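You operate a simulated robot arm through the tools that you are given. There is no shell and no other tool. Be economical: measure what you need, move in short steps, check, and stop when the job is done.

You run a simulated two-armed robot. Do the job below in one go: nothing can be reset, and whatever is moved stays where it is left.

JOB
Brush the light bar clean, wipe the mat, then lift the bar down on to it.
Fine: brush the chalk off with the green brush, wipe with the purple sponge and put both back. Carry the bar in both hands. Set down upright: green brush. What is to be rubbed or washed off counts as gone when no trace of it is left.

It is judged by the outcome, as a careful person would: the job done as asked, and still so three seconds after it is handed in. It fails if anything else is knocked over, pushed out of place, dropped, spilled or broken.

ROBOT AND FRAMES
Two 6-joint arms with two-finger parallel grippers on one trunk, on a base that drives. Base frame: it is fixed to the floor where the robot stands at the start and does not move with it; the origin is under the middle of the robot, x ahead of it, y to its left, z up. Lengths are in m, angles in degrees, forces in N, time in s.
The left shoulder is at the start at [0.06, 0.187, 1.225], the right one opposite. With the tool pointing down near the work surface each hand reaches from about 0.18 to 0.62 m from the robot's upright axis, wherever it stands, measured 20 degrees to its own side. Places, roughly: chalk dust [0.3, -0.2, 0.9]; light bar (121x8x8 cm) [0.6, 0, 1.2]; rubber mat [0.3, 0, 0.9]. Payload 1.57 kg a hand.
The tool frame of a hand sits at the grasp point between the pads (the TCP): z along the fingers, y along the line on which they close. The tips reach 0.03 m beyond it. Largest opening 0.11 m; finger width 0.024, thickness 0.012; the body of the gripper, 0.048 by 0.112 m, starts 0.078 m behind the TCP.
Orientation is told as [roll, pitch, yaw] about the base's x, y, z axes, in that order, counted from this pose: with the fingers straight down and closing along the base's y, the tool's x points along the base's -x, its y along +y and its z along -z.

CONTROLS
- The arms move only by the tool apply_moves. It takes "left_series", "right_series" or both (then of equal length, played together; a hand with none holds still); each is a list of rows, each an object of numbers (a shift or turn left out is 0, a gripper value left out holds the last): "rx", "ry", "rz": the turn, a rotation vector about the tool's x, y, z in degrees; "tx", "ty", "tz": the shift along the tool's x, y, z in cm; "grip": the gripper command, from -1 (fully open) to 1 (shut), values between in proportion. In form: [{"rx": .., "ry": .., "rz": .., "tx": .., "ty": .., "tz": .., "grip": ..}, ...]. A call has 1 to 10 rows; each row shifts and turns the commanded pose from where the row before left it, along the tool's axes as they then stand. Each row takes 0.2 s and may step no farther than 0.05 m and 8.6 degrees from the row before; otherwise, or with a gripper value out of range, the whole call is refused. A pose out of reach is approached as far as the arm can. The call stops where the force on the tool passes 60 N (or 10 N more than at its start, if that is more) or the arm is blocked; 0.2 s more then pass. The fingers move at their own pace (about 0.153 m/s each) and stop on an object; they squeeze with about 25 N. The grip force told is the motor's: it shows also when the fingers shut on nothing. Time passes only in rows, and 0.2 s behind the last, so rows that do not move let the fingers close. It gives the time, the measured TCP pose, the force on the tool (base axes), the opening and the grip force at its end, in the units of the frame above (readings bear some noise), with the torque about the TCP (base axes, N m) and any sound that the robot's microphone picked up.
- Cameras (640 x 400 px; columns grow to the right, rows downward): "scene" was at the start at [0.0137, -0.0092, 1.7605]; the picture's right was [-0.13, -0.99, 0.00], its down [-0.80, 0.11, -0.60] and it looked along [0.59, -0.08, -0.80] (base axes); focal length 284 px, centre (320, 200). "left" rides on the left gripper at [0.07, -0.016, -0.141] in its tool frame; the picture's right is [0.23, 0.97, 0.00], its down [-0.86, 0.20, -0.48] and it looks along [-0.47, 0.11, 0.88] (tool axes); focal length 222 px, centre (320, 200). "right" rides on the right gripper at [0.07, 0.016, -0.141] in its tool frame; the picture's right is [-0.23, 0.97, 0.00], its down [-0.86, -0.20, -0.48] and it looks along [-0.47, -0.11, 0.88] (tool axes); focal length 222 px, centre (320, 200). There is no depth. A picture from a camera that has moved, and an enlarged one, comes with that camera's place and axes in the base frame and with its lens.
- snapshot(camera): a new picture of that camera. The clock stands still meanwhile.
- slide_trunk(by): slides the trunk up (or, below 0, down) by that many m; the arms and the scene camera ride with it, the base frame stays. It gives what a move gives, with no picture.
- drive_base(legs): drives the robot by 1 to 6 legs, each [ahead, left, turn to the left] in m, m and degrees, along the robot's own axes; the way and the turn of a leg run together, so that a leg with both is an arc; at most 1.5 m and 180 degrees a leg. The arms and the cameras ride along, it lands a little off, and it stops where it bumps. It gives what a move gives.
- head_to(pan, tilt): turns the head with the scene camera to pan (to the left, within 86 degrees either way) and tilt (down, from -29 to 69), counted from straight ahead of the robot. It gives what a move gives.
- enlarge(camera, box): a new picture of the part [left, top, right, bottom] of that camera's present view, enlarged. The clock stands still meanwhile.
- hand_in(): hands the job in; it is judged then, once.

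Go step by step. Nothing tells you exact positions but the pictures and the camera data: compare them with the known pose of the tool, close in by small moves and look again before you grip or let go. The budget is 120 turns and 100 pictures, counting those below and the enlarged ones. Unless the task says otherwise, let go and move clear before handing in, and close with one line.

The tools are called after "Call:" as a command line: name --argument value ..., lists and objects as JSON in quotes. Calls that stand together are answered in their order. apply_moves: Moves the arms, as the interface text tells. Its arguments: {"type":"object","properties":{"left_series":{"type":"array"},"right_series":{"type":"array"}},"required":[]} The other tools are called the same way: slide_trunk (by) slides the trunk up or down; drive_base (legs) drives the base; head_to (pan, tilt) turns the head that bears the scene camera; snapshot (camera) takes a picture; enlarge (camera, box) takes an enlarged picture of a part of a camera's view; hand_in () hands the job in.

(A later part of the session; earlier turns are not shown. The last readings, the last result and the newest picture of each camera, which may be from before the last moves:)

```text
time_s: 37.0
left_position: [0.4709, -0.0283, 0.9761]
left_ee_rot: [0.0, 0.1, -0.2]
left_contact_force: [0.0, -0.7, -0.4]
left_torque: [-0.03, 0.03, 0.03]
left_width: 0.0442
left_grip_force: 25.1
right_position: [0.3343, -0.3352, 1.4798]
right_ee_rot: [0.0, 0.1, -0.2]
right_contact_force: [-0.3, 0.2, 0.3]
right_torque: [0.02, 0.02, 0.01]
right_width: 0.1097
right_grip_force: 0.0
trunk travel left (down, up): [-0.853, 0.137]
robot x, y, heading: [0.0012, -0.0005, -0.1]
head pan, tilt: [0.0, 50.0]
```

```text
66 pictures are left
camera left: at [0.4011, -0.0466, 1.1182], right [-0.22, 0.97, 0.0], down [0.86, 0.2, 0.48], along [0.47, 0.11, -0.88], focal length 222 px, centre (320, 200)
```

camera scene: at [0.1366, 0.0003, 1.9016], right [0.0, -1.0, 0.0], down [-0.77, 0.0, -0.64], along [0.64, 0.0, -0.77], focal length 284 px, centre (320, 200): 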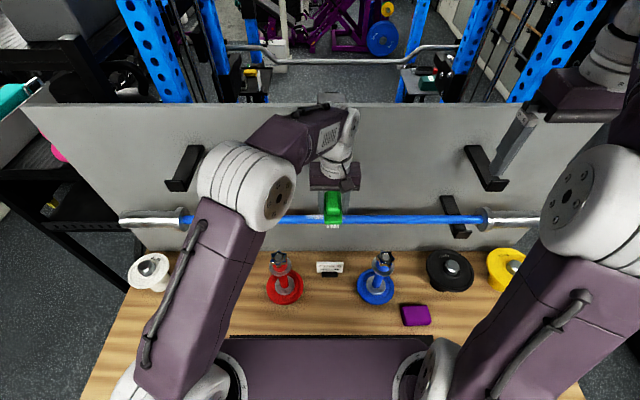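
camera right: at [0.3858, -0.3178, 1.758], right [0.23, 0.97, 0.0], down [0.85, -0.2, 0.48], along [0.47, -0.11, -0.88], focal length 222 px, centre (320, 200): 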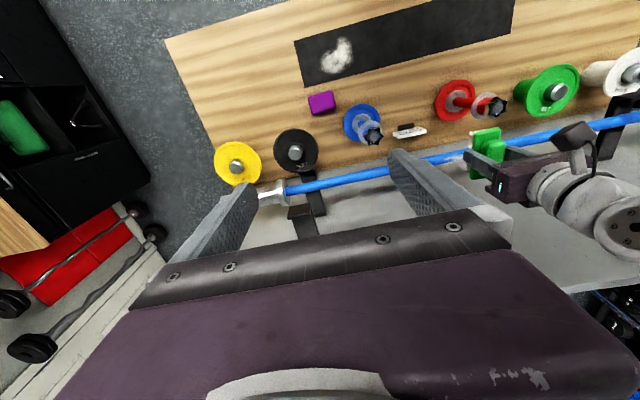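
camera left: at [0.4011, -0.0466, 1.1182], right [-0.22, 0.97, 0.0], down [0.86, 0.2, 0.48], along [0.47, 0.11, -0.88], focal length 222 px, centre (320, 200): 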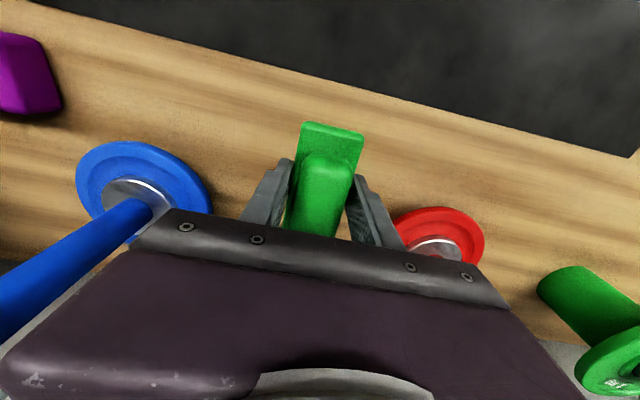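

Brush is held as before. I lower it to the table in small final steps.

Call:
apply_moves --left_series '[{"tz": 2, "tx": -0.3, "ty": -0.2}, {"tz": 2}, {"tz": 0.5}, {"tz": 0.3}, {}]'

Call:
apply_moves --left_series '[{"tz": 0.3}, {}]'

```text
time_s: 38.2
left_position: [0.4746, -0.0316, 0.9265]
left_ee_rot: [0.1, 0.1, -0.2]
left_contact_force: [0.0, 0.1, -0.6]
left_torque: [-0.01, 0.0, -0.01]
left_width: 0.0444
left_grip_force: 25.2
right_position: [0.3355, -0.3352, 1.4798]
right_ee_rot: [0.0, 0.0, -0.3]
right_contact_force: [-0.3, 0.0, -0.1]
right_torque: [-0.03, 0.01, -0.01]
right_width: 0.11
right_grip_force: 0.1
trunk travel left (down, up): [-0.853, 0.137]
robot x, y, heading: [-0.0019, 0.0017, 0.1]
head pan, tilt: [0.0, 50.0]
```

```text
time_s: 38.8
left_position: [0.4756, -0.0323, 0.9244]
left_ee_rot: [-0.1, -0.1, -0.2]
left_contact_force: [-0.6, 0.1, -0.7]
left_torque: [-0.01, 0.03, 0.0]
left_width: 0.0442
left_grip_force: 25.3
right_position: [0.3349, -0.3337, 1.4797]
right_ee_rot: [0.0, 0.0, -0.3]
right_contact_force: [-0.7, -0.4, -1.2]
right_torque: [0.0, 0.01, 0.0]
right_width: 0.1098
right_grip_force: 0.0
trunk travel left (down, up): [-0.853, 0.137]
robot x, y, heading: [-0.0014, 0.0012, 0.2]
head pan, tilt: [0.0, 50.0]
```

No table contact yet; a couple more millimetre steps.

Call:
apply_moves --left_series '[{"tz": 0.2}, {}]'

Call:
apply_moves --left_series '[{"tz": 0.2}, {}]'

```text
time_s: 39.4
left_position: [0.4763, -0.0321, 0.9245]
left_ee_rot: [0.0, -0.1, -0.1]
left_contact_force: [0.1, -0.3, 11.3]
left_torque: [0.05, 0.5, -0.01]
left_width: 0.0444
left_grip_force: 25.2
right_position: [0.3326, -0.3345, 1.4799]
right_ee_rot: [0.0, -0.1, -0.2]
right_contact_force: [0.1, -0.1, -0.5]
right_torque: [-0.06, -0.01, 0.01]
right_width: 0.1099
right_grip_force: 0.0
trunk travel left (down, up): [-0.853, 0.137]
robot x, y, heading: [0.0009, -0.0, -0.0]
head pan, tilt: [0.0, 50.0]
```

```text
time_s: 40.0
left_position: [0.4762, -0.0335, 0.9211]
left_ee_rot: [0.0, -0.1, -0.1]
left_contact_force: [4.2, -0.6, 13.0]
left_torque: [0.02, 0.43, 0.03]
left_width: 0.0445
left_grip_force: 25.2
right_position: [0.3338, -0.3341, 1.48]
right_ee_rot: [0.0, -0.1, -0.3]
right_contact_force: [0.2, 0.8, -1.0]
right_torque: [-0.03, -0.03, -0.01]
right_width: 0.1099
right_grip_force: 0.0
trunk travel left (down, up): [-0.853, 0.137]
robot x, y, heading: [0.0027, -0.0001, 0.1]
head pan, tilt: [0.0, 50.0]
```

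It's on the table (slightly tilted, near end first). I release and it should settle flat, then rise clear.

Call:
apply_moves --left_series '[{"tz": -0.2, "grip": -0.2}, {"grip": -1}, {}, {"tz": -3}, {"tz": -4.5}, {"tz": -4.5}]'

Call:
snapshot --camera "left"

Call:
snapshot --camera "scene"

```text
time_s: 41.4
left_position: [0.4734, -0.0331, 1.0449]
left_ee_rot: [0.0, 0.0, -0.2]
left_contact_force: [-1.3, 0.2, 0.2]
left_torque: [-0.03, 0.02, 0.02]
left_width: 0.1098
left_grip_force: 0.1
right_position: [0.3333, -0.335, 1.4802]
right_ee_rot: [-0.1, -0.2, -0.2]
right_contact_force: [-0.8, -0.1, 0.8]
right_torque: [0.02, -0.01, 0.02]
right_width: 0.1099
right_grip_force: 0.0
trunk travel left (down, up): [-0.853, 0.137]
robot x, y, heading: [-0.0011, 0.0016, -0.2]
head pan, tilt: [0.0, 50.0]
```

```text
65 pictures are left
camera left: at [0.4025, -0.049, 1.1878], right [-0.22, 0.97, 0.0], down [0.86, 0.2, 0.48], along [0.47, 0.11, -0.88], focal length 222 px, centre (320, 200)
```

left: 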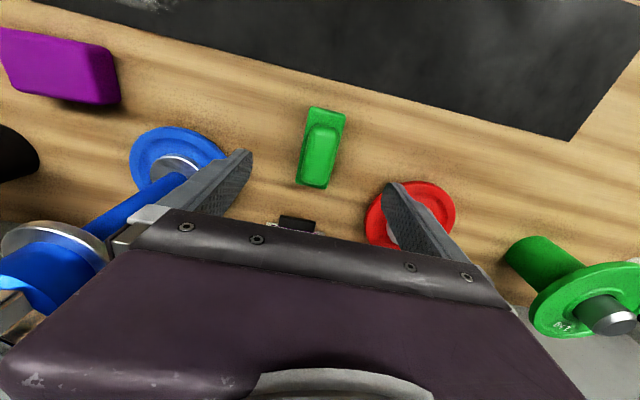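

```text
64 pictures are left
camera scene: at [0.0151, 0.0007, 1.7646], right [0.0, -1.0, 0.0], down [-0.77, 0.0, -0.64], along [0.64, 0.0, -0.77], focal length 284 px, centre (320, 200)
```

scene: 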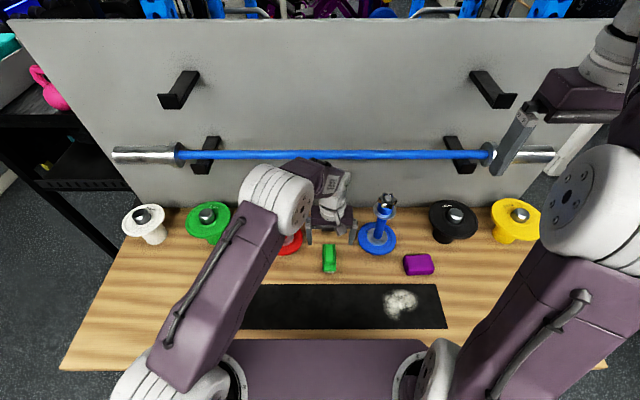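

Brush is back upright in place. I withdraw the left hand up, back and left while the right hand turns 90° and comes toward the sponge at about (0.455,-0.322).

Call:
apply_moves --left_series '[{"tz": -4.5, "tx": 1.5}, {"tz": -4.5, "tx": 2}, {"tz": -4, "tx": 3}, {"tz": -4, "tx": 3}, {"tz": -4, "tx": 2}, {"ty": 4.5}, {"ty": 4.5}, {"ty": 4.5}, {"ty": 4.5}, {"ty": 4.5}]' --right_series '[{"rz": 8.5}, {"rz": 8.5}, {"rz": 8.5}, {"rz": 8.5}, {"rz": 8.5}, {"rz": 8.5}, {"rz": 8.5}, {"rz": 8.5}, {"rz": 8.5}, {"rz": 8.5}]'

Call:
apply_moves --right_series '[{"rz": 5}, {"tz": 4.5}, {"tz": 4.5}, {"tz": 4.5}, {"tz": 4.5}, {"tz": 4.5}, {"ty": 4}, {"ty": 3.5}, {"ty": 3}, {}]'

Call:
snapshot --camera "right"

Call:
snapshot --camera "scene"

```text
time_s: 43.6
left_position: [0.3633, 0.1935, 1.2514]
left_ee_rot: [-0.2, 0.1, -0.2]
left_contact_force: [-1.0, 0.1, 1.0]
left_torque: [-0.04, 0.0, -0.02]
left_width: 0.1101
left_grip_force: 0.1
right_position: [0.3346, -0.3324, 1.48]
right_ee_rot: [0.0, -0.1, -85.3]
right_contact_force: [-0.6, 0.4, -0.2]
right_torque: [0.01, -0.04, 0.02]
right_width: 0.1103
right_grip_force: 0.0
trunk travel left (down, up): [-0.853, 0.137]
robot x, y, heading: [-0.0006, 0.0024, -0.1]
head pan, tilt: [0.0, 50.0]
```

```text
time_s: 45.8
left_position: [0.3634, 0.1917, 1.252]
left_ee_rot: [0.0, 0.0, -0.2]
left_contact_force: [-0.2, 0.8, -0.3]
left_torque: [-0.01, 0.03, -0.02]
left_width: 0.1098
left_grip_force: 0.0
right_position: [0.4408, -0.3341, 1.2541]
right_ee_rot: [0.0, 0.1, -90.2]
right_contact_force: [0.1, -0.4, 0.5]
right_torque: [-0.01, -0.03, 0.01]
right_width: 0.1098
right_grip_force: 0.0
trunk travel left (down, up): [-0.853, 0.137]
robot x, y, heading: [-0.0019, -0.0027, 0.0]
head pan, tilt: [0.0, 50.0]
```

```text
63 pictures are left
camera right: at [0.4581, -0.2648, 1.3968], right [0.97, -0.23, 0.0], down [-0.2, -0.85, 0.48], along [-0.11, -0.47, -0.88], focal length 222 px, centre (320, 200)
```

right: 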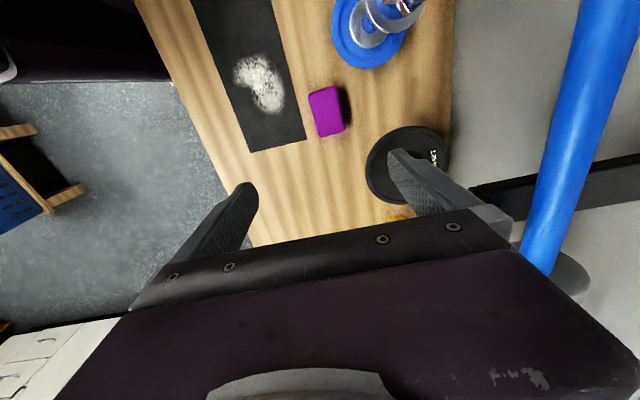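

```text
62 pictures are left
camera scene: at [0.0158, 0.0006, 1.7647], right [0.0, -1.0, 0.0], down [-0.77, 0.0, -0.64], along [0.64, 0.0, -0.77], focal length 284 px, centre (320, 200)
```

scene: 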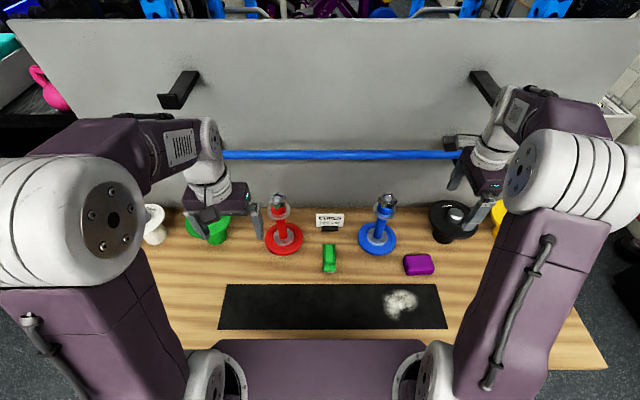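

Sponge at (0.458,-0.328), long side along y. I descend to just above it.

Call:
apply_moves --right_series '[{"ty": 1.5, "tx": 0.5, "tz": 4}, {"tz": 4.8}, {"tz": 4.8}, {"tz": 4.8}, {"tz": 4.8}, {"tz": 3}, {}]'

Call:
snapshot --camera "right"

```text
time_s: 47.4
left_position: [0.3628, 0.1917, 1.2526]
left_ee_rot: [0.1, 0.0, -0.2]
left_contact_force: [-1.0, -0.2, 0.2]
left_torque: [-0.02, 0.02, -0.01]
left_width: 0.1104
left_grip_force: 0.1
right_position: [0.4558, -0.3303, 0.9944]
right_ee_rot: [0.1, -0.1, -90.2]
right_contact_force: [-0.7, -0.6, 0.0]
right_torque: [0.01, 0.04, 0.04]
right_width: 0.1101
right_grip_force: 0.1
trunk travel left (down, up): [-0.853, 0.137]
robot x, y, heading: [-0.0018, 0.0026, -0.3]
head pan, tilt: [0.0, 50.0]
```

```text
61 pictures are left
camera right: at [0.4719, -0.2605, 1.1346], right [0.97, -0.23, 0.0], down [-0.2, -0.85, 0.48], along [-0.11, -0.47, -0.88], focal length 222 px, centre (320, 200)
```

right: 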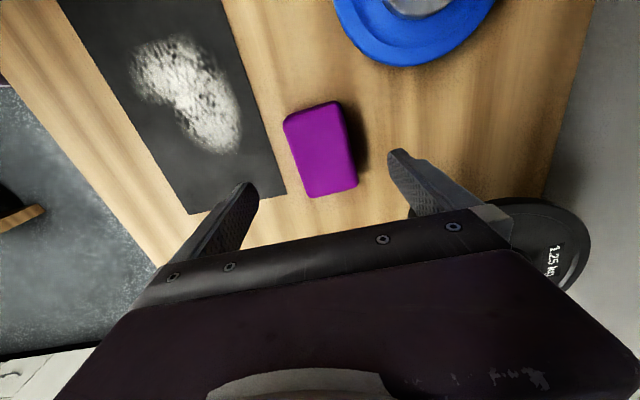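

Aligned. Down to grip height and close.

Call:
apply_moves --right_series '[{"tz": 3}, {"tz": 2.5}, {"tz": 1.5}, {}, {"grip": 1}, {}, {}, {}]'

Call:
snapshot --camera "right"

```text
time_s: 49.2
left_position: [0.3628, 0.1928, 1.2526]
left_ee_rot: [0.0, 0.0, -0.2]
left_contact_force: [0.9, -0.5, -0.6]
left_torque: [0.01, 0.0, 0.0]
left_width: 0.11
left_grip_force: 0.1
right_position: [0.4545, -0.3304, 0.9219]
right_ee_rot: [0.0, 0.0, -90.3]
right_contact_force: [-0.1, -0.2, -0.1]
right_torque: [-0.06, -0.01, 0.0]
right_width: 0.059
right_grip_force: 25.9
trunk travel left (down, up): [-0.853, 0.137]
robot x, y, heading: [-0.0002, 0.003, -0.1]
head pan, tilt: [0.0, 50.0]
```

```text
60 pictures are left
camera right: at [0.4714, -0.2601, 1.0637], right [0.97, -0.23, 0.0], down [-0.2, -0.85, 0.48], along [-0.11, -0.47, -0.88], focal length 222 px, centre (320, 200)
```

right: 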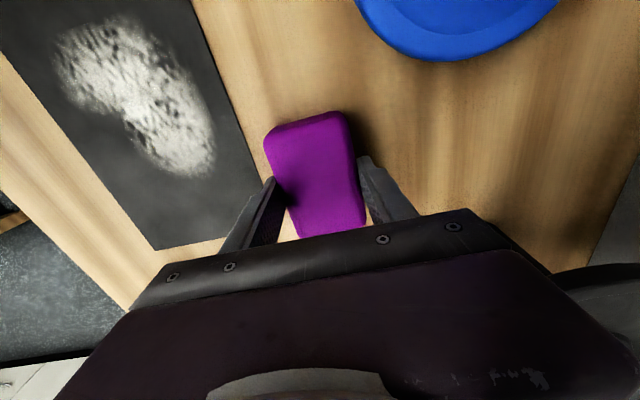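

Sponge held. I lift it and carry it over the chalk at about x 0.28–0.385, y -0.31–-0.19.

Call:
apply_moves --right_series '[{"tz": -3}, {"tz": -2}, {"ty": -4}, {"ty": -4}, {"ty": -2, "tx": 3}, {"tx": 3}, {"tz": 2}, {"tz": 1.5}, {}]'

Call:
snapshot --camera "right"

Call:
enlarge --camera "scene" --box '[200, 230, 480, 380]'

```text
time_s: 51.2
left_position: [0.3633, 0.1934, 1.2513]
left_ee_rot: [0.0, -0.1, -0.2]
left_contact_force: [-0.3, 0.4, -0.5]
left_torque: [0.0, -0.02, 0.03]
left_width: 0.1099
left_grip_force: 0.1
right_position: [0.3546, -0.2709, 0.9378]
right_ee_rot: [0.1, -0.1, -90.2]
right_contact_force: [-0.1, 0.3, -0.7]
right_torque: [-0.03, -0.02, 0.01]
right_width: 0.059
right_grip_force: 25.2
trunk travel left (down, up): [-0.853, 0.137]
robot x, y, heading: [-0.0014, -0.0005, -0.1]
head pan, tilt: [0.0, 50.0]
```

```text
59 pictures are left
camera right: at [0.3727, -0.1999, 1.0785], right [0.97, -0.23, 0.0], down [-0.2, -0.85, 0.48], along [-0.11, -0.47, -0.88], focal length 222 px, centre (320, 200)
```

right: 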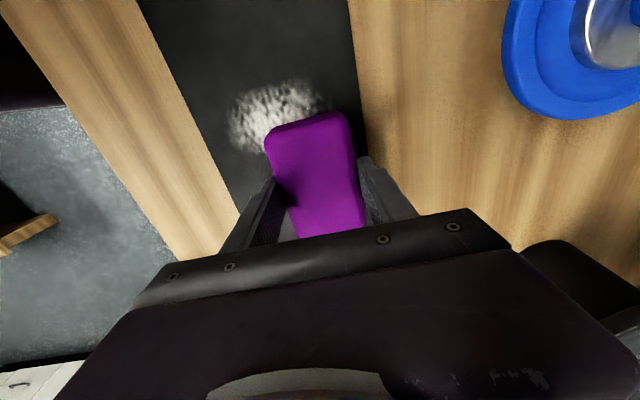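

```text
2.29 times, centred on (340, 305) of scene
camera zoom: at [0.0163, 0.0019, 1.7647], right [0.0, -1.0, 0.0], down [-0.77, 0.0, -0.64], along [0.64, 0.0, -0.77], focal length 650 px, centre (274, -40)
```

zoom: 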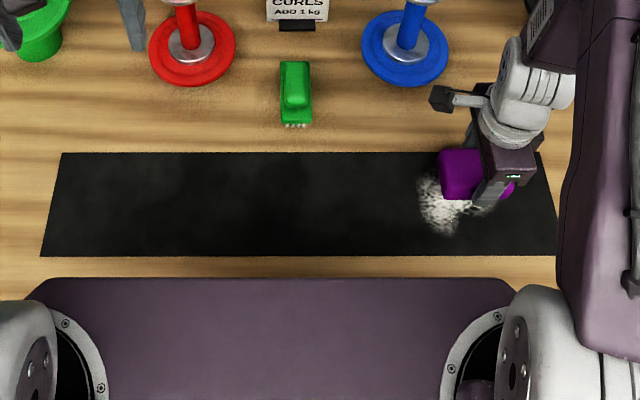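

Now I lower until light contact.

Call:
apply_moves --right_series '[{"tz": 0.5}, {"tz": 0.3}, {}]'

Call:
apply_moves --right_series '[{"tz": 0.3}, {}]'

Call:
apply_moves --right_series '[{"tz": 0.2}, {}]'

```text
time_s: 52.0
left_position: [0.3643, 0.192, 1.2519]
left_ee_rot: [-0.1, 0.0, -0.2]
left_contact_force: [0.3, 0.4, 0.0]
left_torque: [-0.01, 0.04, 0.0]
left_width: 0.1098
left_grip_force: 0.1
right_position: [0.3543, -0.2709, 0.9284]
right_ee_rot: [0.1, -0.1, -90.2]
right_contact_force: [0.2, -0.2, -0.2]
right_torque: [0.01, -0.01, -0.01]
right_width: 0.059
right_grip_force: 24.4
trunk travel left (down, up): [-0.853, 0.137]
robot x, y, heading: [-0.0024, 0.0025, -0.2]
head pan, tilt: [0.0, 50.0]
```

```text
time_s: 52.6
left_position: [0.3624, 0.1922, 1.2522]
left_ee_rot: [0.1, 0.0, -0.2]
left_contact_force: [-0.4, 0.0, 0.5]
left_torque: [0.0, -0.05, 0.01]
left_width: 0.11
left_grip_force: 0.0
right_position: [0.3561, -0.2706, 0.9272]
right_ee_rot: [-0.1, 0.0, -90.1]
right_contact_force: [-0.5, -0.1, 0.3]
right_torque: [0.02, -0.01, 0.0]
right_width: 0.059
right_grip_force: 24.9
trunk travel left (down, up): [-0.853, 0.137]
robot x, y, heading: [-0.0004, 0.0025, 0.1]
head pan, tilt: [0.0, 50.0]
```

```text
time_s: 53.2
left_position: [0.3631, 0.1907, 1.2512]
left_ee_rot: [0.0, 0.0, -0.2]
left_contact_force: [0.0, 0.5, 0.3]
left_torque: [-0.01, 0.02, -0.03]
left_width: 0.1098
left_grip_force: 0.0
right_position: [0.355, -0.2717, 0.9247]
right_ee_rot: [-0.1, 0.1, -90.2]
right_contact_force: [0.2, -1.1, -0.4]
right_torque: [0.0, -0.03, 0.01]
right_width: 0.0588
right_grip_force: 24.9
trunk travel left (down, up): [-0.853, 0.137]
robot x, y, heading: [0.0008, 0.0014, -0.3]
head pan, tilt: [0.0, 50.0]
```

Call:
apply_moves --right_series '[{"tz": 0.2}, {}]'

Call:
apply_moves --right_series '[{"tz": 0.2}, {}]'

```text
time_s: 53.8
left_position: [0.364, 0.1927, 1.2523]
left_ee_rot: [0.0, -0.1, -0.2]
left_contact_force: [0.5, -0.2, -0.2]
left_torque: [0.01, 0.01, -0.02]
left_width: 0.1104
left_grip_force: 0.1
right_position: [0.3546, -0.2702, 0.9224]
right_ee_rot: [0.0, 0.0, -90.2]
right_contact_force: [0.2, -0.2, -0.7]
right_torque: [0.02, -0.04, 0.0]
right_width: 0.0587
right_grip_force: 24.7
trunk travel left (down, up): [-0.853, 0.137]
robot x, y, heading: [-0.0015, 0.0001, -0.0]
head pan, tilt: [0.0, 50.0]
```

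```text
time_s: 54.4
left_position: [0.3619, 0.1917, 1.2525]
left_ee_rot: [0.1, 0.0, -0.2]
left_contact_force: [-0.2, 0.0, 0.9]
left_torque: [0.02, -0.03, 0.0]
left_width: 0.1104
left_grip_force: 0.1
right_position: [0.3545, -0.27, 0.9218]
right_ee_rot: [0.2, -0.1, -90.3]
right_contact_force: [1.2, -4.7, 23.5]
right_torque: [-0.01, 0.19, 0.08]
right_width: 0.0588
right_grip_force: 24.8
trunk travel left (down, up): [-0.853, 0.137]
robot x, y, heading: [0.004, -0.0016, 0.0]
head pan, tilt: [0.0, 50.0]
```

Contact (stiff). I ease 1 mm and wipe along y, stepping nearer each lane.

Call:
apply_moves --right_series '[{"tz": -0.1, "tx": -2}, {"tx": -2}, {"tx": 3}, {"tx": 3}, {"tx": 3}, {"tx": 3}, {"tx": 2}, {"ty": -2}, {"tx": -3}, {"tx": -3}]'

Call:
apply_moves --right_series '[{"tx": -3}, {"tx": -3}, {"tx": -2}, {"ty": -2}, {"tx": 3}, {"tx": 3}, {"tx": 3}, {"tx": 3}, {"tx": 2}, {}]'

Call:
snapshot --camera "right"

Call:
enlarge --camera "scene" --box '[200, 230, 480, 380]'

```text
time_s: 56.6
left_position: [0.3624, 0.193, 1.2526]
left_ee_rot: [0.0, -0.2, -0.2]
left_contact_force: [-0.3, 0.2, -0.1]
left_torque: [-0.01, -0.01, -0.01]
left_width: 0.11
left_grip_force: 0.0
right_position: [0.3312, -0.2291, 0.9204]
right_ee_rot: [-0.2, 0.1, -90.1]
right_contact_force: [-3.0, -1.0, 16.0]
right_torque: [-0.39, 0.05, 0.13]
right_width: 0.0588
right_grip_force: 24.9
trunk travel left (down, up): [-0.853, 0.137]
robot x, y, heading: [-0.0031, 0.0053, -0.0]
head pan, tilt: [0.0, 50.0]
```

```text
time_s: 58.8
left_position: [0.3637, 0.1914, 1.2535]
left_ee_rot: [0.1, 0.0, -0.2]
left_contact_force: [0.2, -0.5, 0.5]
left_torque: [0.02, 0.01, 0.02]
left_width: 0.1099
left_grip_force: 0.0
right_position: [0.3165, -0.1703, 0.9209]
right_ee_rot: [0.0, 0.0, -90.2]
right_contact_force: [-0.7, 0.5, 0.4]
right_torque: [0.03, -0.01, 0.0]
right_width: 0.059
right_grip_force: 24.9
trunk travel left (down, up): [-0.853, 0.137]
robot x, y, heading: [0.0017, -0.0013, -0.2]
head pan, tilt: [0.0, 50.0]
```

```text
57 pictures are left
camera right: at [0.3322, -0.0998, 1.0628], right [0.97, -0.23, 0.0], down [-0.2, -0.85, 0.48], along [-0.11, -0.47, -0.88], focal length 222 px, centre (320, 200)
```

right: 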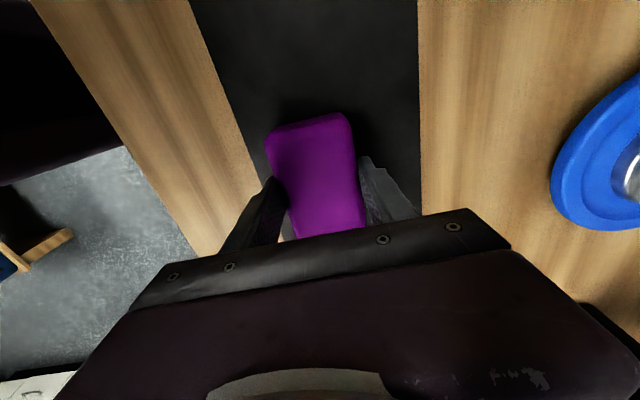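

```text
2.29 times, centred on (340, 305) of scene
camera zoom: at [0.0162, -0.0001, 1.7647], right [0.0, -1.0, 0.0], down [-0.77, 0.0, -0.64], along [0.64, 0.0, -0.77], focal length 650 px, centre (274, -40)
```

zoom: 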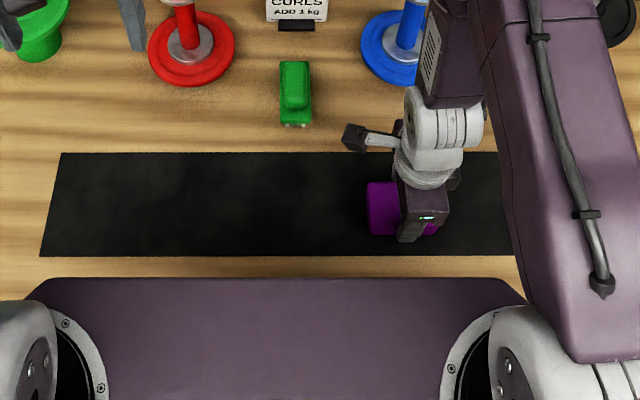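

Looks nearly gone. I do one more return pass on the near lane, lift, and move aside to inspect.

Call:
apply_moves --right_series '[{"tz": 0.15, "ty": -0.7}, {"tx": -3}, {"tx": -3}, {"tx": -3}, {"tx": -3}, {"tx": -2}, {"ty": 3}, {"tx": 3}, {"tx": 3}, {"tx": 3}]'

Call:
apply_moves --right_series '[{"tx": 3}, {"ty": 3}, {"tx": -3}, {"tx": -3}, {"tx": -3}, {"tx": -2}, {"tz": -3}, {"tz": -3}, {"ty": 4}, {"ty": 4.5}]'

Call:
snapshot --camera "right"

Call:
enlarge --camera "scene" --box '[200, 230, 480, 380]'

```text
time_s: 61.0
left_position: [0.3631, 0.1935, 1.2511]
left_ee_rot: [0.0, 0.0, -0.2]
left_contact_force: [-0.7, 0.1, 0.1]
left_torque: [0.0, 0.03, 0.01]
left_width: 0.1102
left_grip_force: 0.1
right_position: [0.3358, -0.219, 0.9219]
right_ee_rot: [0.1, -0.1, -90.1]
right_contact_force: [-0.2, 0.3, -0.1]
right_torque: [-0.04, 0.05, -0.02]
right_width: 0.0588
right_grip_force: 25.1
trunk travel left (down, up): [-0.853, 0.137]
robot x, y, heading: [0.0005, -0.0001, -0.0]
head pan, tilt: [0.0, 50.0]
```

```text
time_s: 63.2
left_position: [0.3662, 0.1915, 1.252]
left_ee_rot: [0.1, 0.1, -0.2]
left_contact_force: [1.6, 0.3, -0.1]
left_torque: [-0.01, 0.05, -0.01]
left_width: 0.1101
left_grip_force: 0.1
right_position: [0.455, -0.3026, 0.9799]
right_ee_rot: [-0.2, 0.0, -90.2]
right_contact_force: [-0.2, 0.2, -0.1]
right_torque: [0.0, 0.01, -0.04]
right_width: 0.0588
right_grip_force: 24.6
trunk travel left (down, up): [-0.853, 0.137]
robot x, y, heading: [-0.0021, 0.0001, -0.1]
head pan, tilt: [0.0, 50.0]
```

```text
55 pictures are left
camera right: at [0.4727, -0.2321, 1.1214], right [0.97, -0.23, 0.0], down [-0.2, -0.85, 0.48], along [-0.11, -0.47, -0.88], focal length 222 px, centre (320, 200)
```

right: 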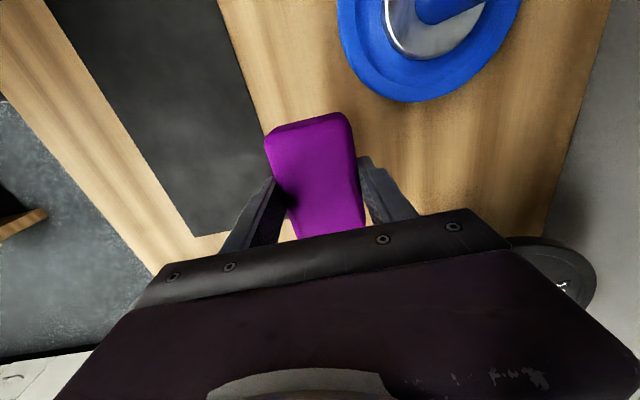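

```text
2.29 times, centred on (340, 305) of scene
camera zoom: at [0.0193, -0.0002, 1.7646], right [0.0, -1.0, 0.0], down [-0.77, 0.0, -0.64], along [0.64, 0.0, -0.77], focal length 650 px, centre (274, -40)
```

zoom: 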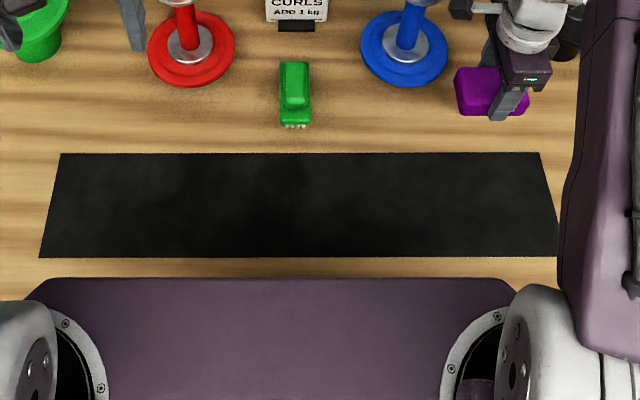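

The mat looks clean. One closer check of the chalk area, then I bring the sponge back over its place.

Call:
enlarge --camera "scene" --box '[350, 265, 460, 345]'

Call:
apply_moves --right_series '[{"tx": -2.8}, {"tz": 3}, {"tz": 2}, {"tz": 0.4}, {}]'

```text
5.00 times, centred on (405, 305) of scene
camera zoom: at [0.0193, -0.0002, 1.7646], right [0.0, -1.0, 0.0], down [-0.77, 0.0, -0.64], along [0.64, 0.0, -0.77], focal length 1422 px, centre (-105, -325)
```

zoom: 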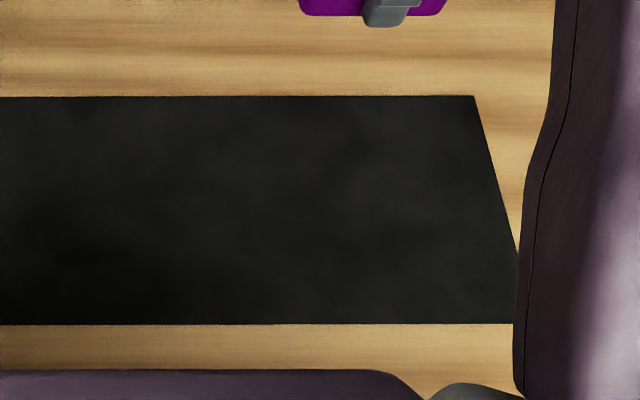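

```text
time_s: 64.4
left_position: [0.3636, 0.1925, 1.2525]
left_ee_rot: [0.0, 0.1, -0.2]
left_contact_force: [-0.1, -0.3, -0.6]
left_torque: [-0.02, 0.04, -0.01]
left_width: 0.1101
left_grip_force: 0.1
right_position: [0.4529, -0.3282, 0.9258]
right_ee_rot: [0.0, 0.0, -90.2]
right_contact_force: [-0.7, 0.5, 0.6]
right_torque: [0.0, 0.0, -0.01]
right_width: 0.0589
right_grip_force: 25.1
trunk travel left (down, up): [-0.853, 0.137]
robot x, y, heading: [-0.004, 0.0024, -0.1]
head pan, tilt: [0.0, 50.0]
```

Mat is clean. I set the sponge down and release.

Call:
apply_moves --right_series '[{"tz": 0.25}, {"tz": 0.2}, {}]'

Call:
apply_moves --right_series '[{"tz": 0.15}, {}]'

```text
time_s: 65.2
left_position: [0.3631, 0.1924, 1.2529]
left_ee_rot: [0.1, 0.1, -0.2]
left_contact_force: [-0.3, 0.6, -0.2]
left_torque: [-0.01, 0.01, 0.01]
left_width: 0.1099
left_grip_force: 0.1
right_position: [0.4518, -0.329, 0.9225]
right_ee_rot: [0.0, -0.1, -90.2]
right_contact_force: [0.1, 0.3, -0.1]
right_torque: [0.03, 0.02, 0.01]
right_width: 0.0585
right_grip_force: 25.1
trunk travel left (down, up): [-0.853, 0.137]
robot x, y, heading: [0.0012, 0.0025, -0.1]
head pan, tilt: [0.0, 50.0]
```

```text
time_s: 65.8
left_position: [0.3628, 0.1918, 1.2525]
left_ee_rot: [0.0, -0.1, -0.2]
left_contact_force: [-0.9, -0.7, -1.1]
left_torque: [0.02, -0.04, -0.03]
left_width: 0.1102
left_grip_force: 0.0
right_position: [0.4521, -0.3287, 0.9201]
right_ee_rot: [0.0, -0.1, -90.1]
right_contact_force: [-0.1, -0.3, 0.9]
right_torque: [-0.1, 0.05, -0.03]
right_width: 0.0587
right_grip_force: 24.9
trunk travel left (down, up): [-0.853, 0.137]
robot x, y, heading: [-0.0017, -0.0, -0.2]
head pan, tilt: [0.0, 50.0]
```

Call:
apply_moves --right_series '[{"grip": -0.2}, {"grip": -1}, {}, {"tz": -3}, {"tz": -4.5}, {"tz": -4.5}, {"tz": -4.5}, {"tz": -4.5, "ty": -2}, {"tz": -4, "ty": -3}, {"ty": -4}]'

Call:
snapshot --camera "scene"

Call:
enlarge --camera "scene" --box '[90, 50, 330, 200]'

```text
time_s: 68.0
left_position: [0.362, 0.1922, 1.253]
left_ee_rot: [0.0, 0.0, 0.0]
left_contact_force: [0.1, -0.3, -0.4]
left_torque: [0.01, 0.0, -0.01]
left_width: 0.1101
left_grip_force: 0.1
right_position: [0.3608, -0.3282, 1.1712]
right_ee_rot: [0.1, 0.0, -90.1]
right_contact_force: [0.0, 0.0, -0.5]
right_torque: [0.0, -0.03, 0.04]
right_width: 0.1101
right_grip_force: 0.1
trunk travel left (down, up): [-0.853, 0.137]
robot x, y, heading: [-0.0008, 0.0015, -0.0]
head pan, tilt: [0.0, 50.0]
```

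```text
52 pictures are left
camera scene: at [0.0144, 0.0007, 1.7647], right [0.0, -1.0, 0.0], down [-0.77, 0.0, -0.64], along [0.64, 0.0, -0.77], focal length 284 px, centre (320, 200)
```

scene: 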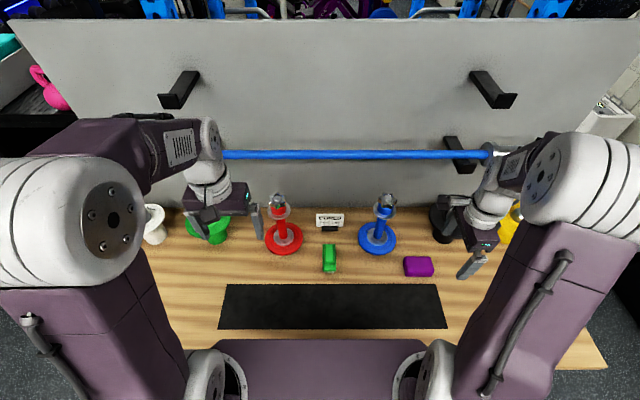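

```text
2.67 times, centred on (210, 125) of scene
camera zoom: at [0.0144, 0.0007, 1.7647], right [0.0, -1.0, 0.0], down [-0.77, 0.0, -0.64], along [0.64, 0.0, -0.77], focal length 758 px, centre (613, 400)
```

zoom: 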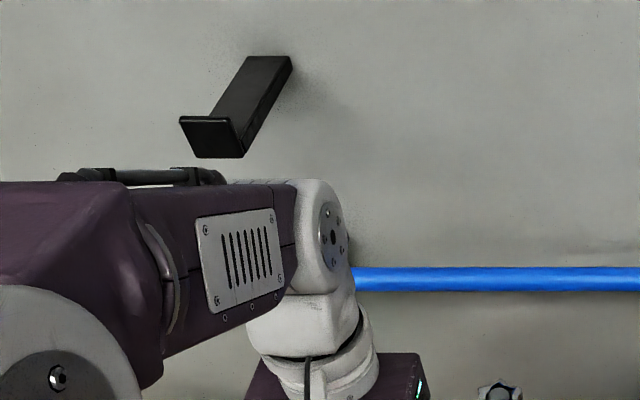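

Sponge is back, and mat is clean. Now I prepare for the bar: turn the left hand 90° (mirrored), set the spacing, raise the trunk and drive in.

Call:
apply_moves --left_series '[{"rz": -8.5, "ty": -2.2}, {"rz": -8.5}, {"rz": -8.5}, {"rz": -8.5}, {"rz": -8.5}, {"rz": -8.5}, {"rz": -8.5}, {"rz": -8.5}, {"rz": -8.5}, {"rz": -8.5}]' --right_series '[{"tz": -4}, {"tz": -4}, {"tx": 4}, {"tx": 3.8}, {}, {}, {}, {}, {}, {}]'

Call:
apply_moves --left_series '[{"rz": -5}, {}]' --right_series '[{}, {}]'

Call:
slide_trunk --by 0.137

Call:
drive_base --legs '[[0.12, 0, 0]]'

Call:
apply_moves --left_series '[{}, {}, {}]'

Call:
snapshot --camera "scene"

Call:
snapshot --camera "left"

Call:
snapshot --camera "right"

```text
time_s: 70.2
left_position: [0.3608, 0.1714, 1.2531]
left_ee_rot: [0.1, 0.0, 85.1]
left_contact_force: [-0.5, -0.3, 0.3]
left_torque: [0.01, 0.01, 0.01]
left_width: 0.1099
left_grip_force: 0.0
right_position: [0.362, -0.25, 1.2494]
right_ee_rot: [0.0, 0.0, -90.2]
right_contact_force: [0.6, -0.2, 0.1]
right_torque: [0.01, 0.02, -0.01]
right_width: 0.1102
right_grip_force: 0.1
trunk travel left (down, up): [-0.853, 0.137]
robot x, y, heading: [0.0006, -0.0012, -0.1]
head pan, tilt: [0.0, 50.0]
```

```text
time_s: 70.8
left_position: [0.3607, 0.1711, 1.2523]
left_ee_rot: [-0.1, 0.0, 89.9]
left_contact_force: [-0.2, 0.3, 0.2]
left_torque: [0.02, -0.01, 0.01]
left_width: 0.1099
left_grip_force: 0.1
right_position: [0.3616, -0.2498, 1.2499]
right_ee_rot: [0.1, 0.0, -90.2]
right_contact_force: [-0.7, 1.0, 0.3]
right_torque: [0.01, 0.0, 0.01]
right_width: 0.1098
right_grip_force: 0.0
trunk travel left (down, up): [-0.853, 0.137]
robot x, y, heading: [0.001, -0.0012, -0.1]
head pan, tilt: [0.0, 50.0]
```

```text
time_s: 72.5
left_position: [0.3607, 0.1723, 1.3893]
left_ee_rot: [0.0, 0.0, 89.7]
left_contact_force: [-0.2, -0.1, 0.8]
left_torque: [-0.02, 0.03, -0.01]
left_width: 0.1101
left_grip_force: 0.1
right_position: [0.3624, -0.2515, 1.3866]
right_ee_rot: [0.0, 0.0, -90.3]
right_contact_force: [-0.4, 0.2, -0.4]
right_torque: [0.01, 0.01, -0.02]
right_width: 0.1099
right_grip_force: 0.0
trunk travel left (down, up): [-0.99, 0.0]
robot x, y, heading: [0.0006, -0.0026, -0.2]
head pan, tilt: [0.0, 50.0]
```

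```text
time_s: 73.7
left_position: [0.4742, 0.17, 1.392]
left_ee_rot: [-0.4, 0.0, 89.9]
left_contact_force: [-0.5, 0.9, -0.9]
left_torque: [0.02, -0.03, 0.0]
left_width: 0.1098
left_grip_force: 0.2
right_position: [0.4755, -0.2506, 1.3881]
right_ee_rot: [0.3, 0.0, -90.1]
right_contact_force: [-0.9, 0.8, 0.4]
right_torque: [0.0, -0.06, 0.01]
right_width: 0.1101
right_grip_force: 0.0
trunk travel left (down, up): [-0.99, 0.0]
robot x, y, heading: [0.1169, 0.0008, 0.2]
head pan, tilt: [0.0, 50.0]
```

```text
time_s: 74.5
left_position: [0.4811, 0.1712, 1.3911]
left_ee_rot: [-0.1, -0.1, 89.8]
left_contact_force: [0.4, 0.6, 0.5]
left_torque: [-0.05, 0.02, 0.01]
left_width: 0.1097
left_grip_force: 0.1
right_position: [0.4822, -0.2503, 1.3862]
right_ee_rot: [0.0, 0.0, -90.1]
right_contact_force: [0.7, -0.6, 0.9]
right_torque: [-0.01, -0.02, -0.03]
right_width: 0.1101
right_grip_force: 0.1
trunk travel left (down, up): [-0.99, 0.0]
robot x, y, heading: [0.1216, 0.0001, -0.1]
head pan, tilt: [0.0, 50.0]
```

```text
50 pictures are left
camera scene: at [0.1363, 0.0005, 1.9017], right [0.0, -1.0, 0.0], down [-0.77, 0.0, -0.64], along [0.64, 0.0, -0.77], focal length 284 px, centre (320, 200)
```

scene: 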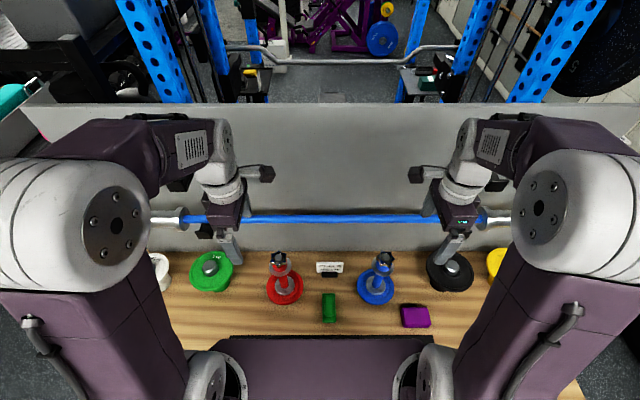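

```text
49 pictures are left
camera left: at [0.4956, 0.1009, 1.5324], right [-0.97, -0.22, 0.0], down [-0.2, 0.86, 0.48], along [-0.11, 0.47, -0.88], focal length 222 px, centre (320, 200)
```

left: 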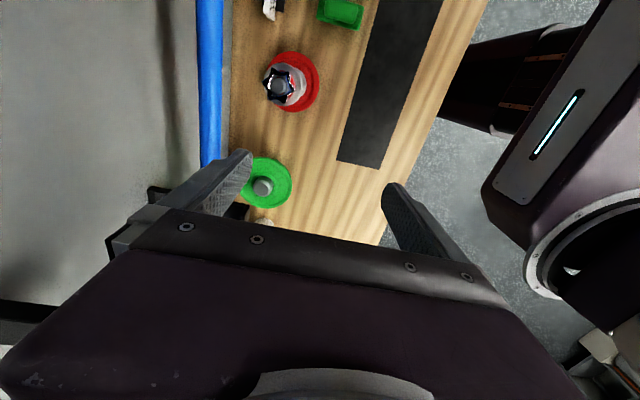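

```text
48 pictures are left
camera right: at [0.4987, -0.1808, 1.5272], right [0.97, -0.23, 0.0], down [-0.2, -0.85, 0.48], along [-0.11, -0.47, -0.88], focal length 222 px, centre (320, 200)
```

right: 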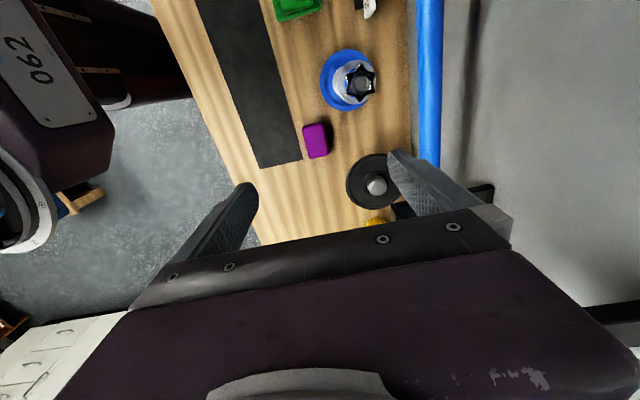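

Bar sits at x≈0.615 by both wrist cameras. To stay clear of the upper hooks I bring the hands inward a bit (y≈0.11 and -0.19) and move forward above the bar.

Call:
apply_moves --left_series '[{"tx": 3}, {"tx": 3}, {"ty": -4}, {"ty": -4}, {"ty": -3}, {"ty": -2.4}, {}]' --right_series '[{"tx": 3}, {"tx": 3}, {"ty": 4}, {"ty": 4}, {"ty": 3}, {"ty": 2.4}, {}]'

Call:
snapshot --camera "scene"

Call:
snapshot --camera "left"

Call:
snapshot --camera "right"

```text
time_s: 76.1
left_position: [0.6162, 0.1104, 1.3893]
left_ee_rot: [0.2, -0.1, 89.9]
left_contact_force: [-0.7, -0.3, -0.5]
left_torque: [-0.01, 0.0, 0.02]
left_width: 0.11
left_grip_force: 0.1
right_position: [0.6167, -0.1914, 1.3859]
right_ee_rot: [0.0, -0.1, -90.1]
right_contact_force: [0.2, -0.3, 0.0]
right_torque: [-0.03, 0.02, 0.01]
right_width: 0.1101
right_grip_force: 0.0
trunk travel left (down, up): [-0.99, 0.0]
robot x, y, heading: [0.1157, 0.0032, -0.4]
head pan, tilt: [0.0, 50.0]
```

```text
47 pictures are left
camera scene: at [0.1381, 0.0004, 1.9016], right [0.0, -1.0, 0.0], down [-0.77, 0.0, -0.64], along [0.64, 0.0, -0.77], focal length 284 px, centre (320, 200)
```

scene: 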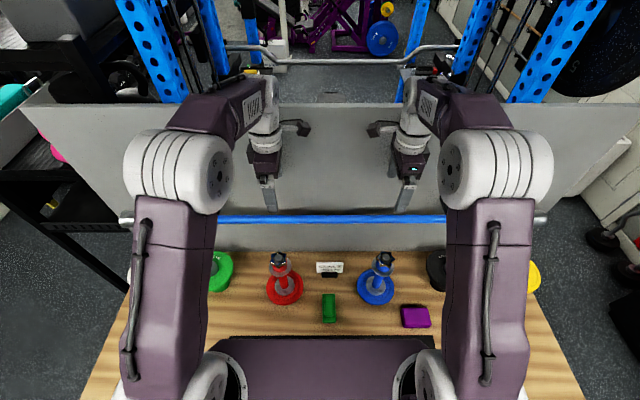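

```text
46 pictures are left
camera left: at [0.6312, 0.0408, 1.5315], right [-0.97, -0.23, 0.0], down [-0.2, 0.86, 0.48], along [-0.11, 0.47, -0.88], focal length 222 px, centre (320, 200)
```

left: 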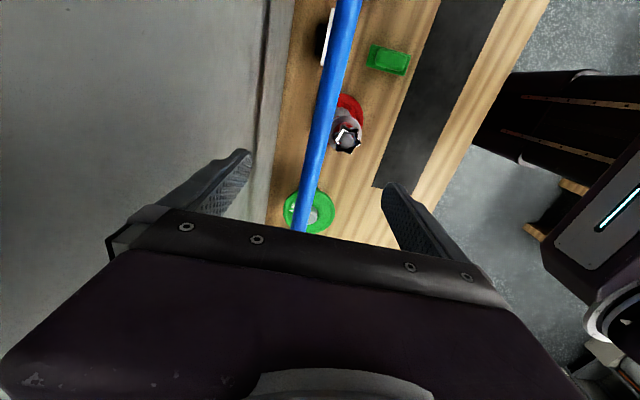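

```text
45 pictures are left
camera right: at [0.6334, -0.1219, 1.5265], right [0.97, -0.23, 0.0], down [-0.2, -0.85, 0.48], along [-0.11, -0.47, -0.88], focal length 222 px, centre (320, 200)
```

right: 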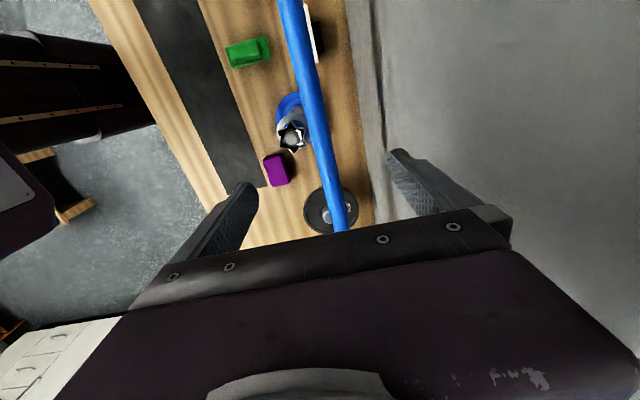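

Both hands centred over the bar (x≈0.615). I lower to straddle it.

Call:
apply_moves --left_series '[{"tz": 4}, {"tz": 4}, {"tz": 3}, {"tz": 1.5}, {}]' --right_series '[{"tz": 4}, {"tz": 4}, {"tz": 3}, {"tz": 1.2}, {}]'

Call:
snapshot --camera "left"

Call:
snapshot --camera "right"

Call:
enlarge --camera "scene" --box '[200, 120, 460, 280]'

```text
time_s: 77.3
left_position: [0.6143, 0.11, 1.2632]
left_ee_rot: [0.1, 0.1, 89.9]
left_contact_force: [0.4, 0.6, 0.7]
left_torque: [0.03, 0.01, 0.0]
left_width: 0.11
left_grip_force: 0.1
right_position: [0.6152, -0.1912, 1.2652]
right_ee_rot: [0.0, 0.0, -90.2]
right_contact_force: [0.5, 0.1, 0.4]
right_torque: [-0.03, -0.01, -0.02]
right_width: 0.1098
right_grip_force: 0.0
trunk travel left (down, up): [-0.99, 0.0]
robot x, y, heading: [0.1169, -0.0018, -0.2]
head pan, tilt: [0.0, 50.0]
```

```text
44 pictures are left
camera left: at [0.6303, 0.0404, 1.4058], right [-0.97, -0.22, 0.0], down [-0.2, 0.86, 0.48], along [-0.11, 0.47, -0.88], focal length 222 px, centre (320, 200)
```

left: 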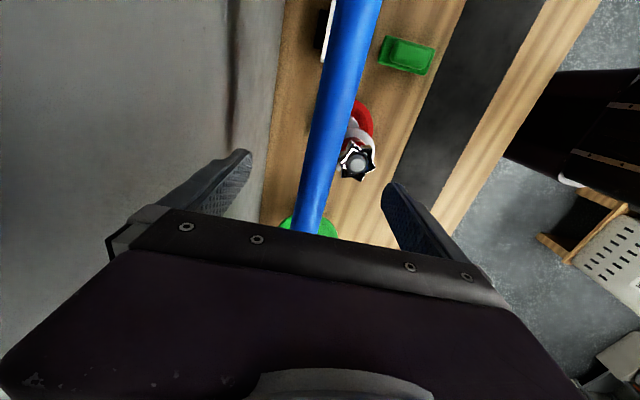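

```text
43 pictures are left
camera right: at [0.6326, -0.121, 1.4061], right [0.97, -0.23, 0.0], down [-0.2, -0.85, 0.48], along [-0.11, -0.47, -0.88], focal length 222 px, centre (320, 200)
```

right: 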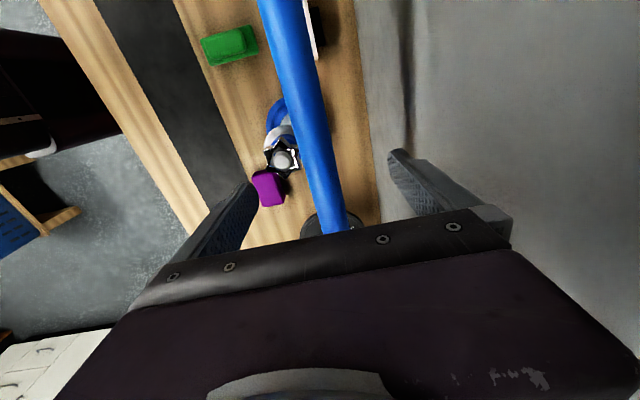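

```text
2.46 times, centred on (330, 200) of scene
camera zoom: at [0.1367, 0.0006, 1.9017], right [0.0, -1.0, 0.0], down [-0.77, 0.0, -0.64], along [0.64, 0.0, -0.77], focal length 700 px, centre (295, 200)
```

zoom: 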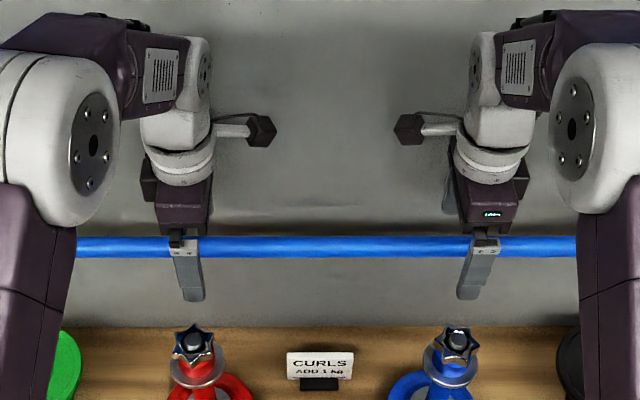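

Bar lies between the fingers, though low toward the tips. I go 1 cm lower and close both hands.

Call:
apply_moves --left_series '[{"tz": 0.8}, {}, {"grip": 1}, {}, {}, {}]' --right_series '[{"tz": 1}, {}, {"grip": 1}, {}, {}, {}]'

Call:
enlarge --camera "scene" --box '[200, 120, 460, 280]'

```text
time_s: 78.7
left_position: [0.6162, 0.1114, 1.2552]
left_ee_rot: [0.0, 0.1, 89.9]
left_contact_force: [3.8, 0.0, -0.7]
left_torque: [-0.03, -0.04, 0.27]
left_width: 0.0245
left_grip_force: 24.7
right_position: [0.615, -0.1911, 1.2546]
right_ee_rot: [0.0, 0.0, -90.0]
right_contact_force: [-2.5, -0.5, 1.5]
right_torque: [0.05, 0.04, 0.28]
right_width: 0.0251
right_grip_force: 25.5
trunk travel left (down, up): [-0.99, 0.0]
robot x, y, heading: [0.1166, -0.0002, -0.1]
head pan, tilt: [0.0, 50.0]
```

```text
2.46 times, centred on (330, 200) of scene
camera zoom: at [0.137, 0.0006, 1.9017], right [0.0, -1.0, 0.0], down [-0.77, 0.0, -0.64], along [0.64, 0.0, -0.77], focal length 700 px, centre (295, 200)
```

zoom: 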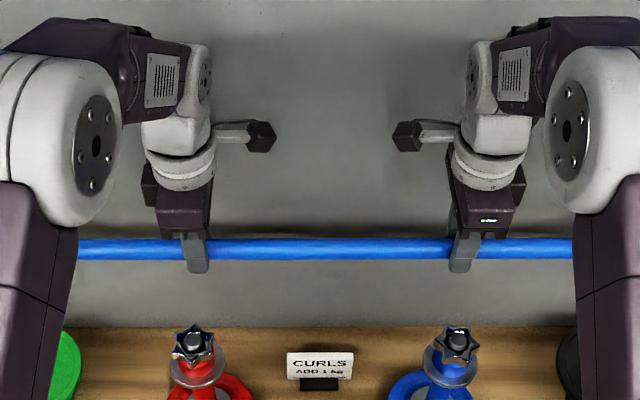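

Both grips close on the 2.5 cm shaft. I lift 7 cm together.

Call:
apply_moves --left_series '[{"tz": -1}, {"tz": -1.5}, {"tz": -1.5}, {"tz": -1.5}, {"tz": -1.5}, {}]' --right_series '[{"tz": -1}, {"tz": -1.5}, {"tz": -1.5}, {"tz": -1.5}, {"tz": -1.5}, {}]'

Call:
snapshot --camera "scene"

Call:
snapshot --camera "right"

```text
time_s: 80.1
left_position: [0.6172, 0.11, 1.327]
left_ee_rot: [0.2, 0.0, 89.9]
left_contact_force: [2.7, -5.1, -11.5]
left_torque: [-0.34, -0.05, 0.44]
left_width: 0.0249
left_grip_force: 25.0
right_position: [0.6184, -0.1911, 1.3232]
right_ee_rot: [-0.1, 0.0, -90.1]
right_contact_force: [-3.8, 5.4, -10.6]
right_torque: [0.47, 0.04, 0.36]
right_width: 0.0249
right_grip_force: 25.2
trunk travel left (down, up): [-0.99, 0.0]
robot x, y, heading: [0.1189, 0.0013, -0.1]
head pan, tilt: [0.0, 50.0]
```

```text
40 pictures are left
camera scene: at [0.1397, 0.0003, 1.9016], right [0.0, -1.0, 0.0], down [-0.77, 0.0, -0.64], along [0.64, 0.0, -0.77], focal length 284 px, centre (320, 200)
```

scene: 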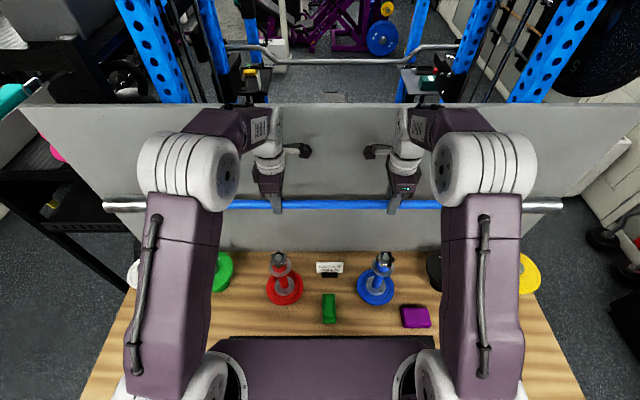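

```text
39 pictures are left
camera right: at [0.6357, -0.1213, 1.464], right [0.97, -0.23, 0.0], down [-0.2, -0.85, 0.48], along [-0.11, -0.47, -0.88], focal length 222 px, centre (320, 200)
```

right: 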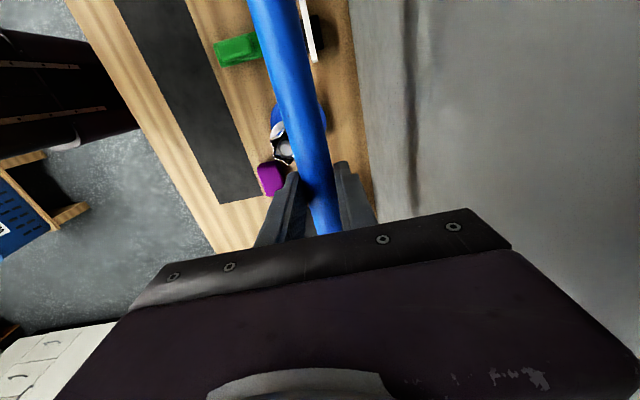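

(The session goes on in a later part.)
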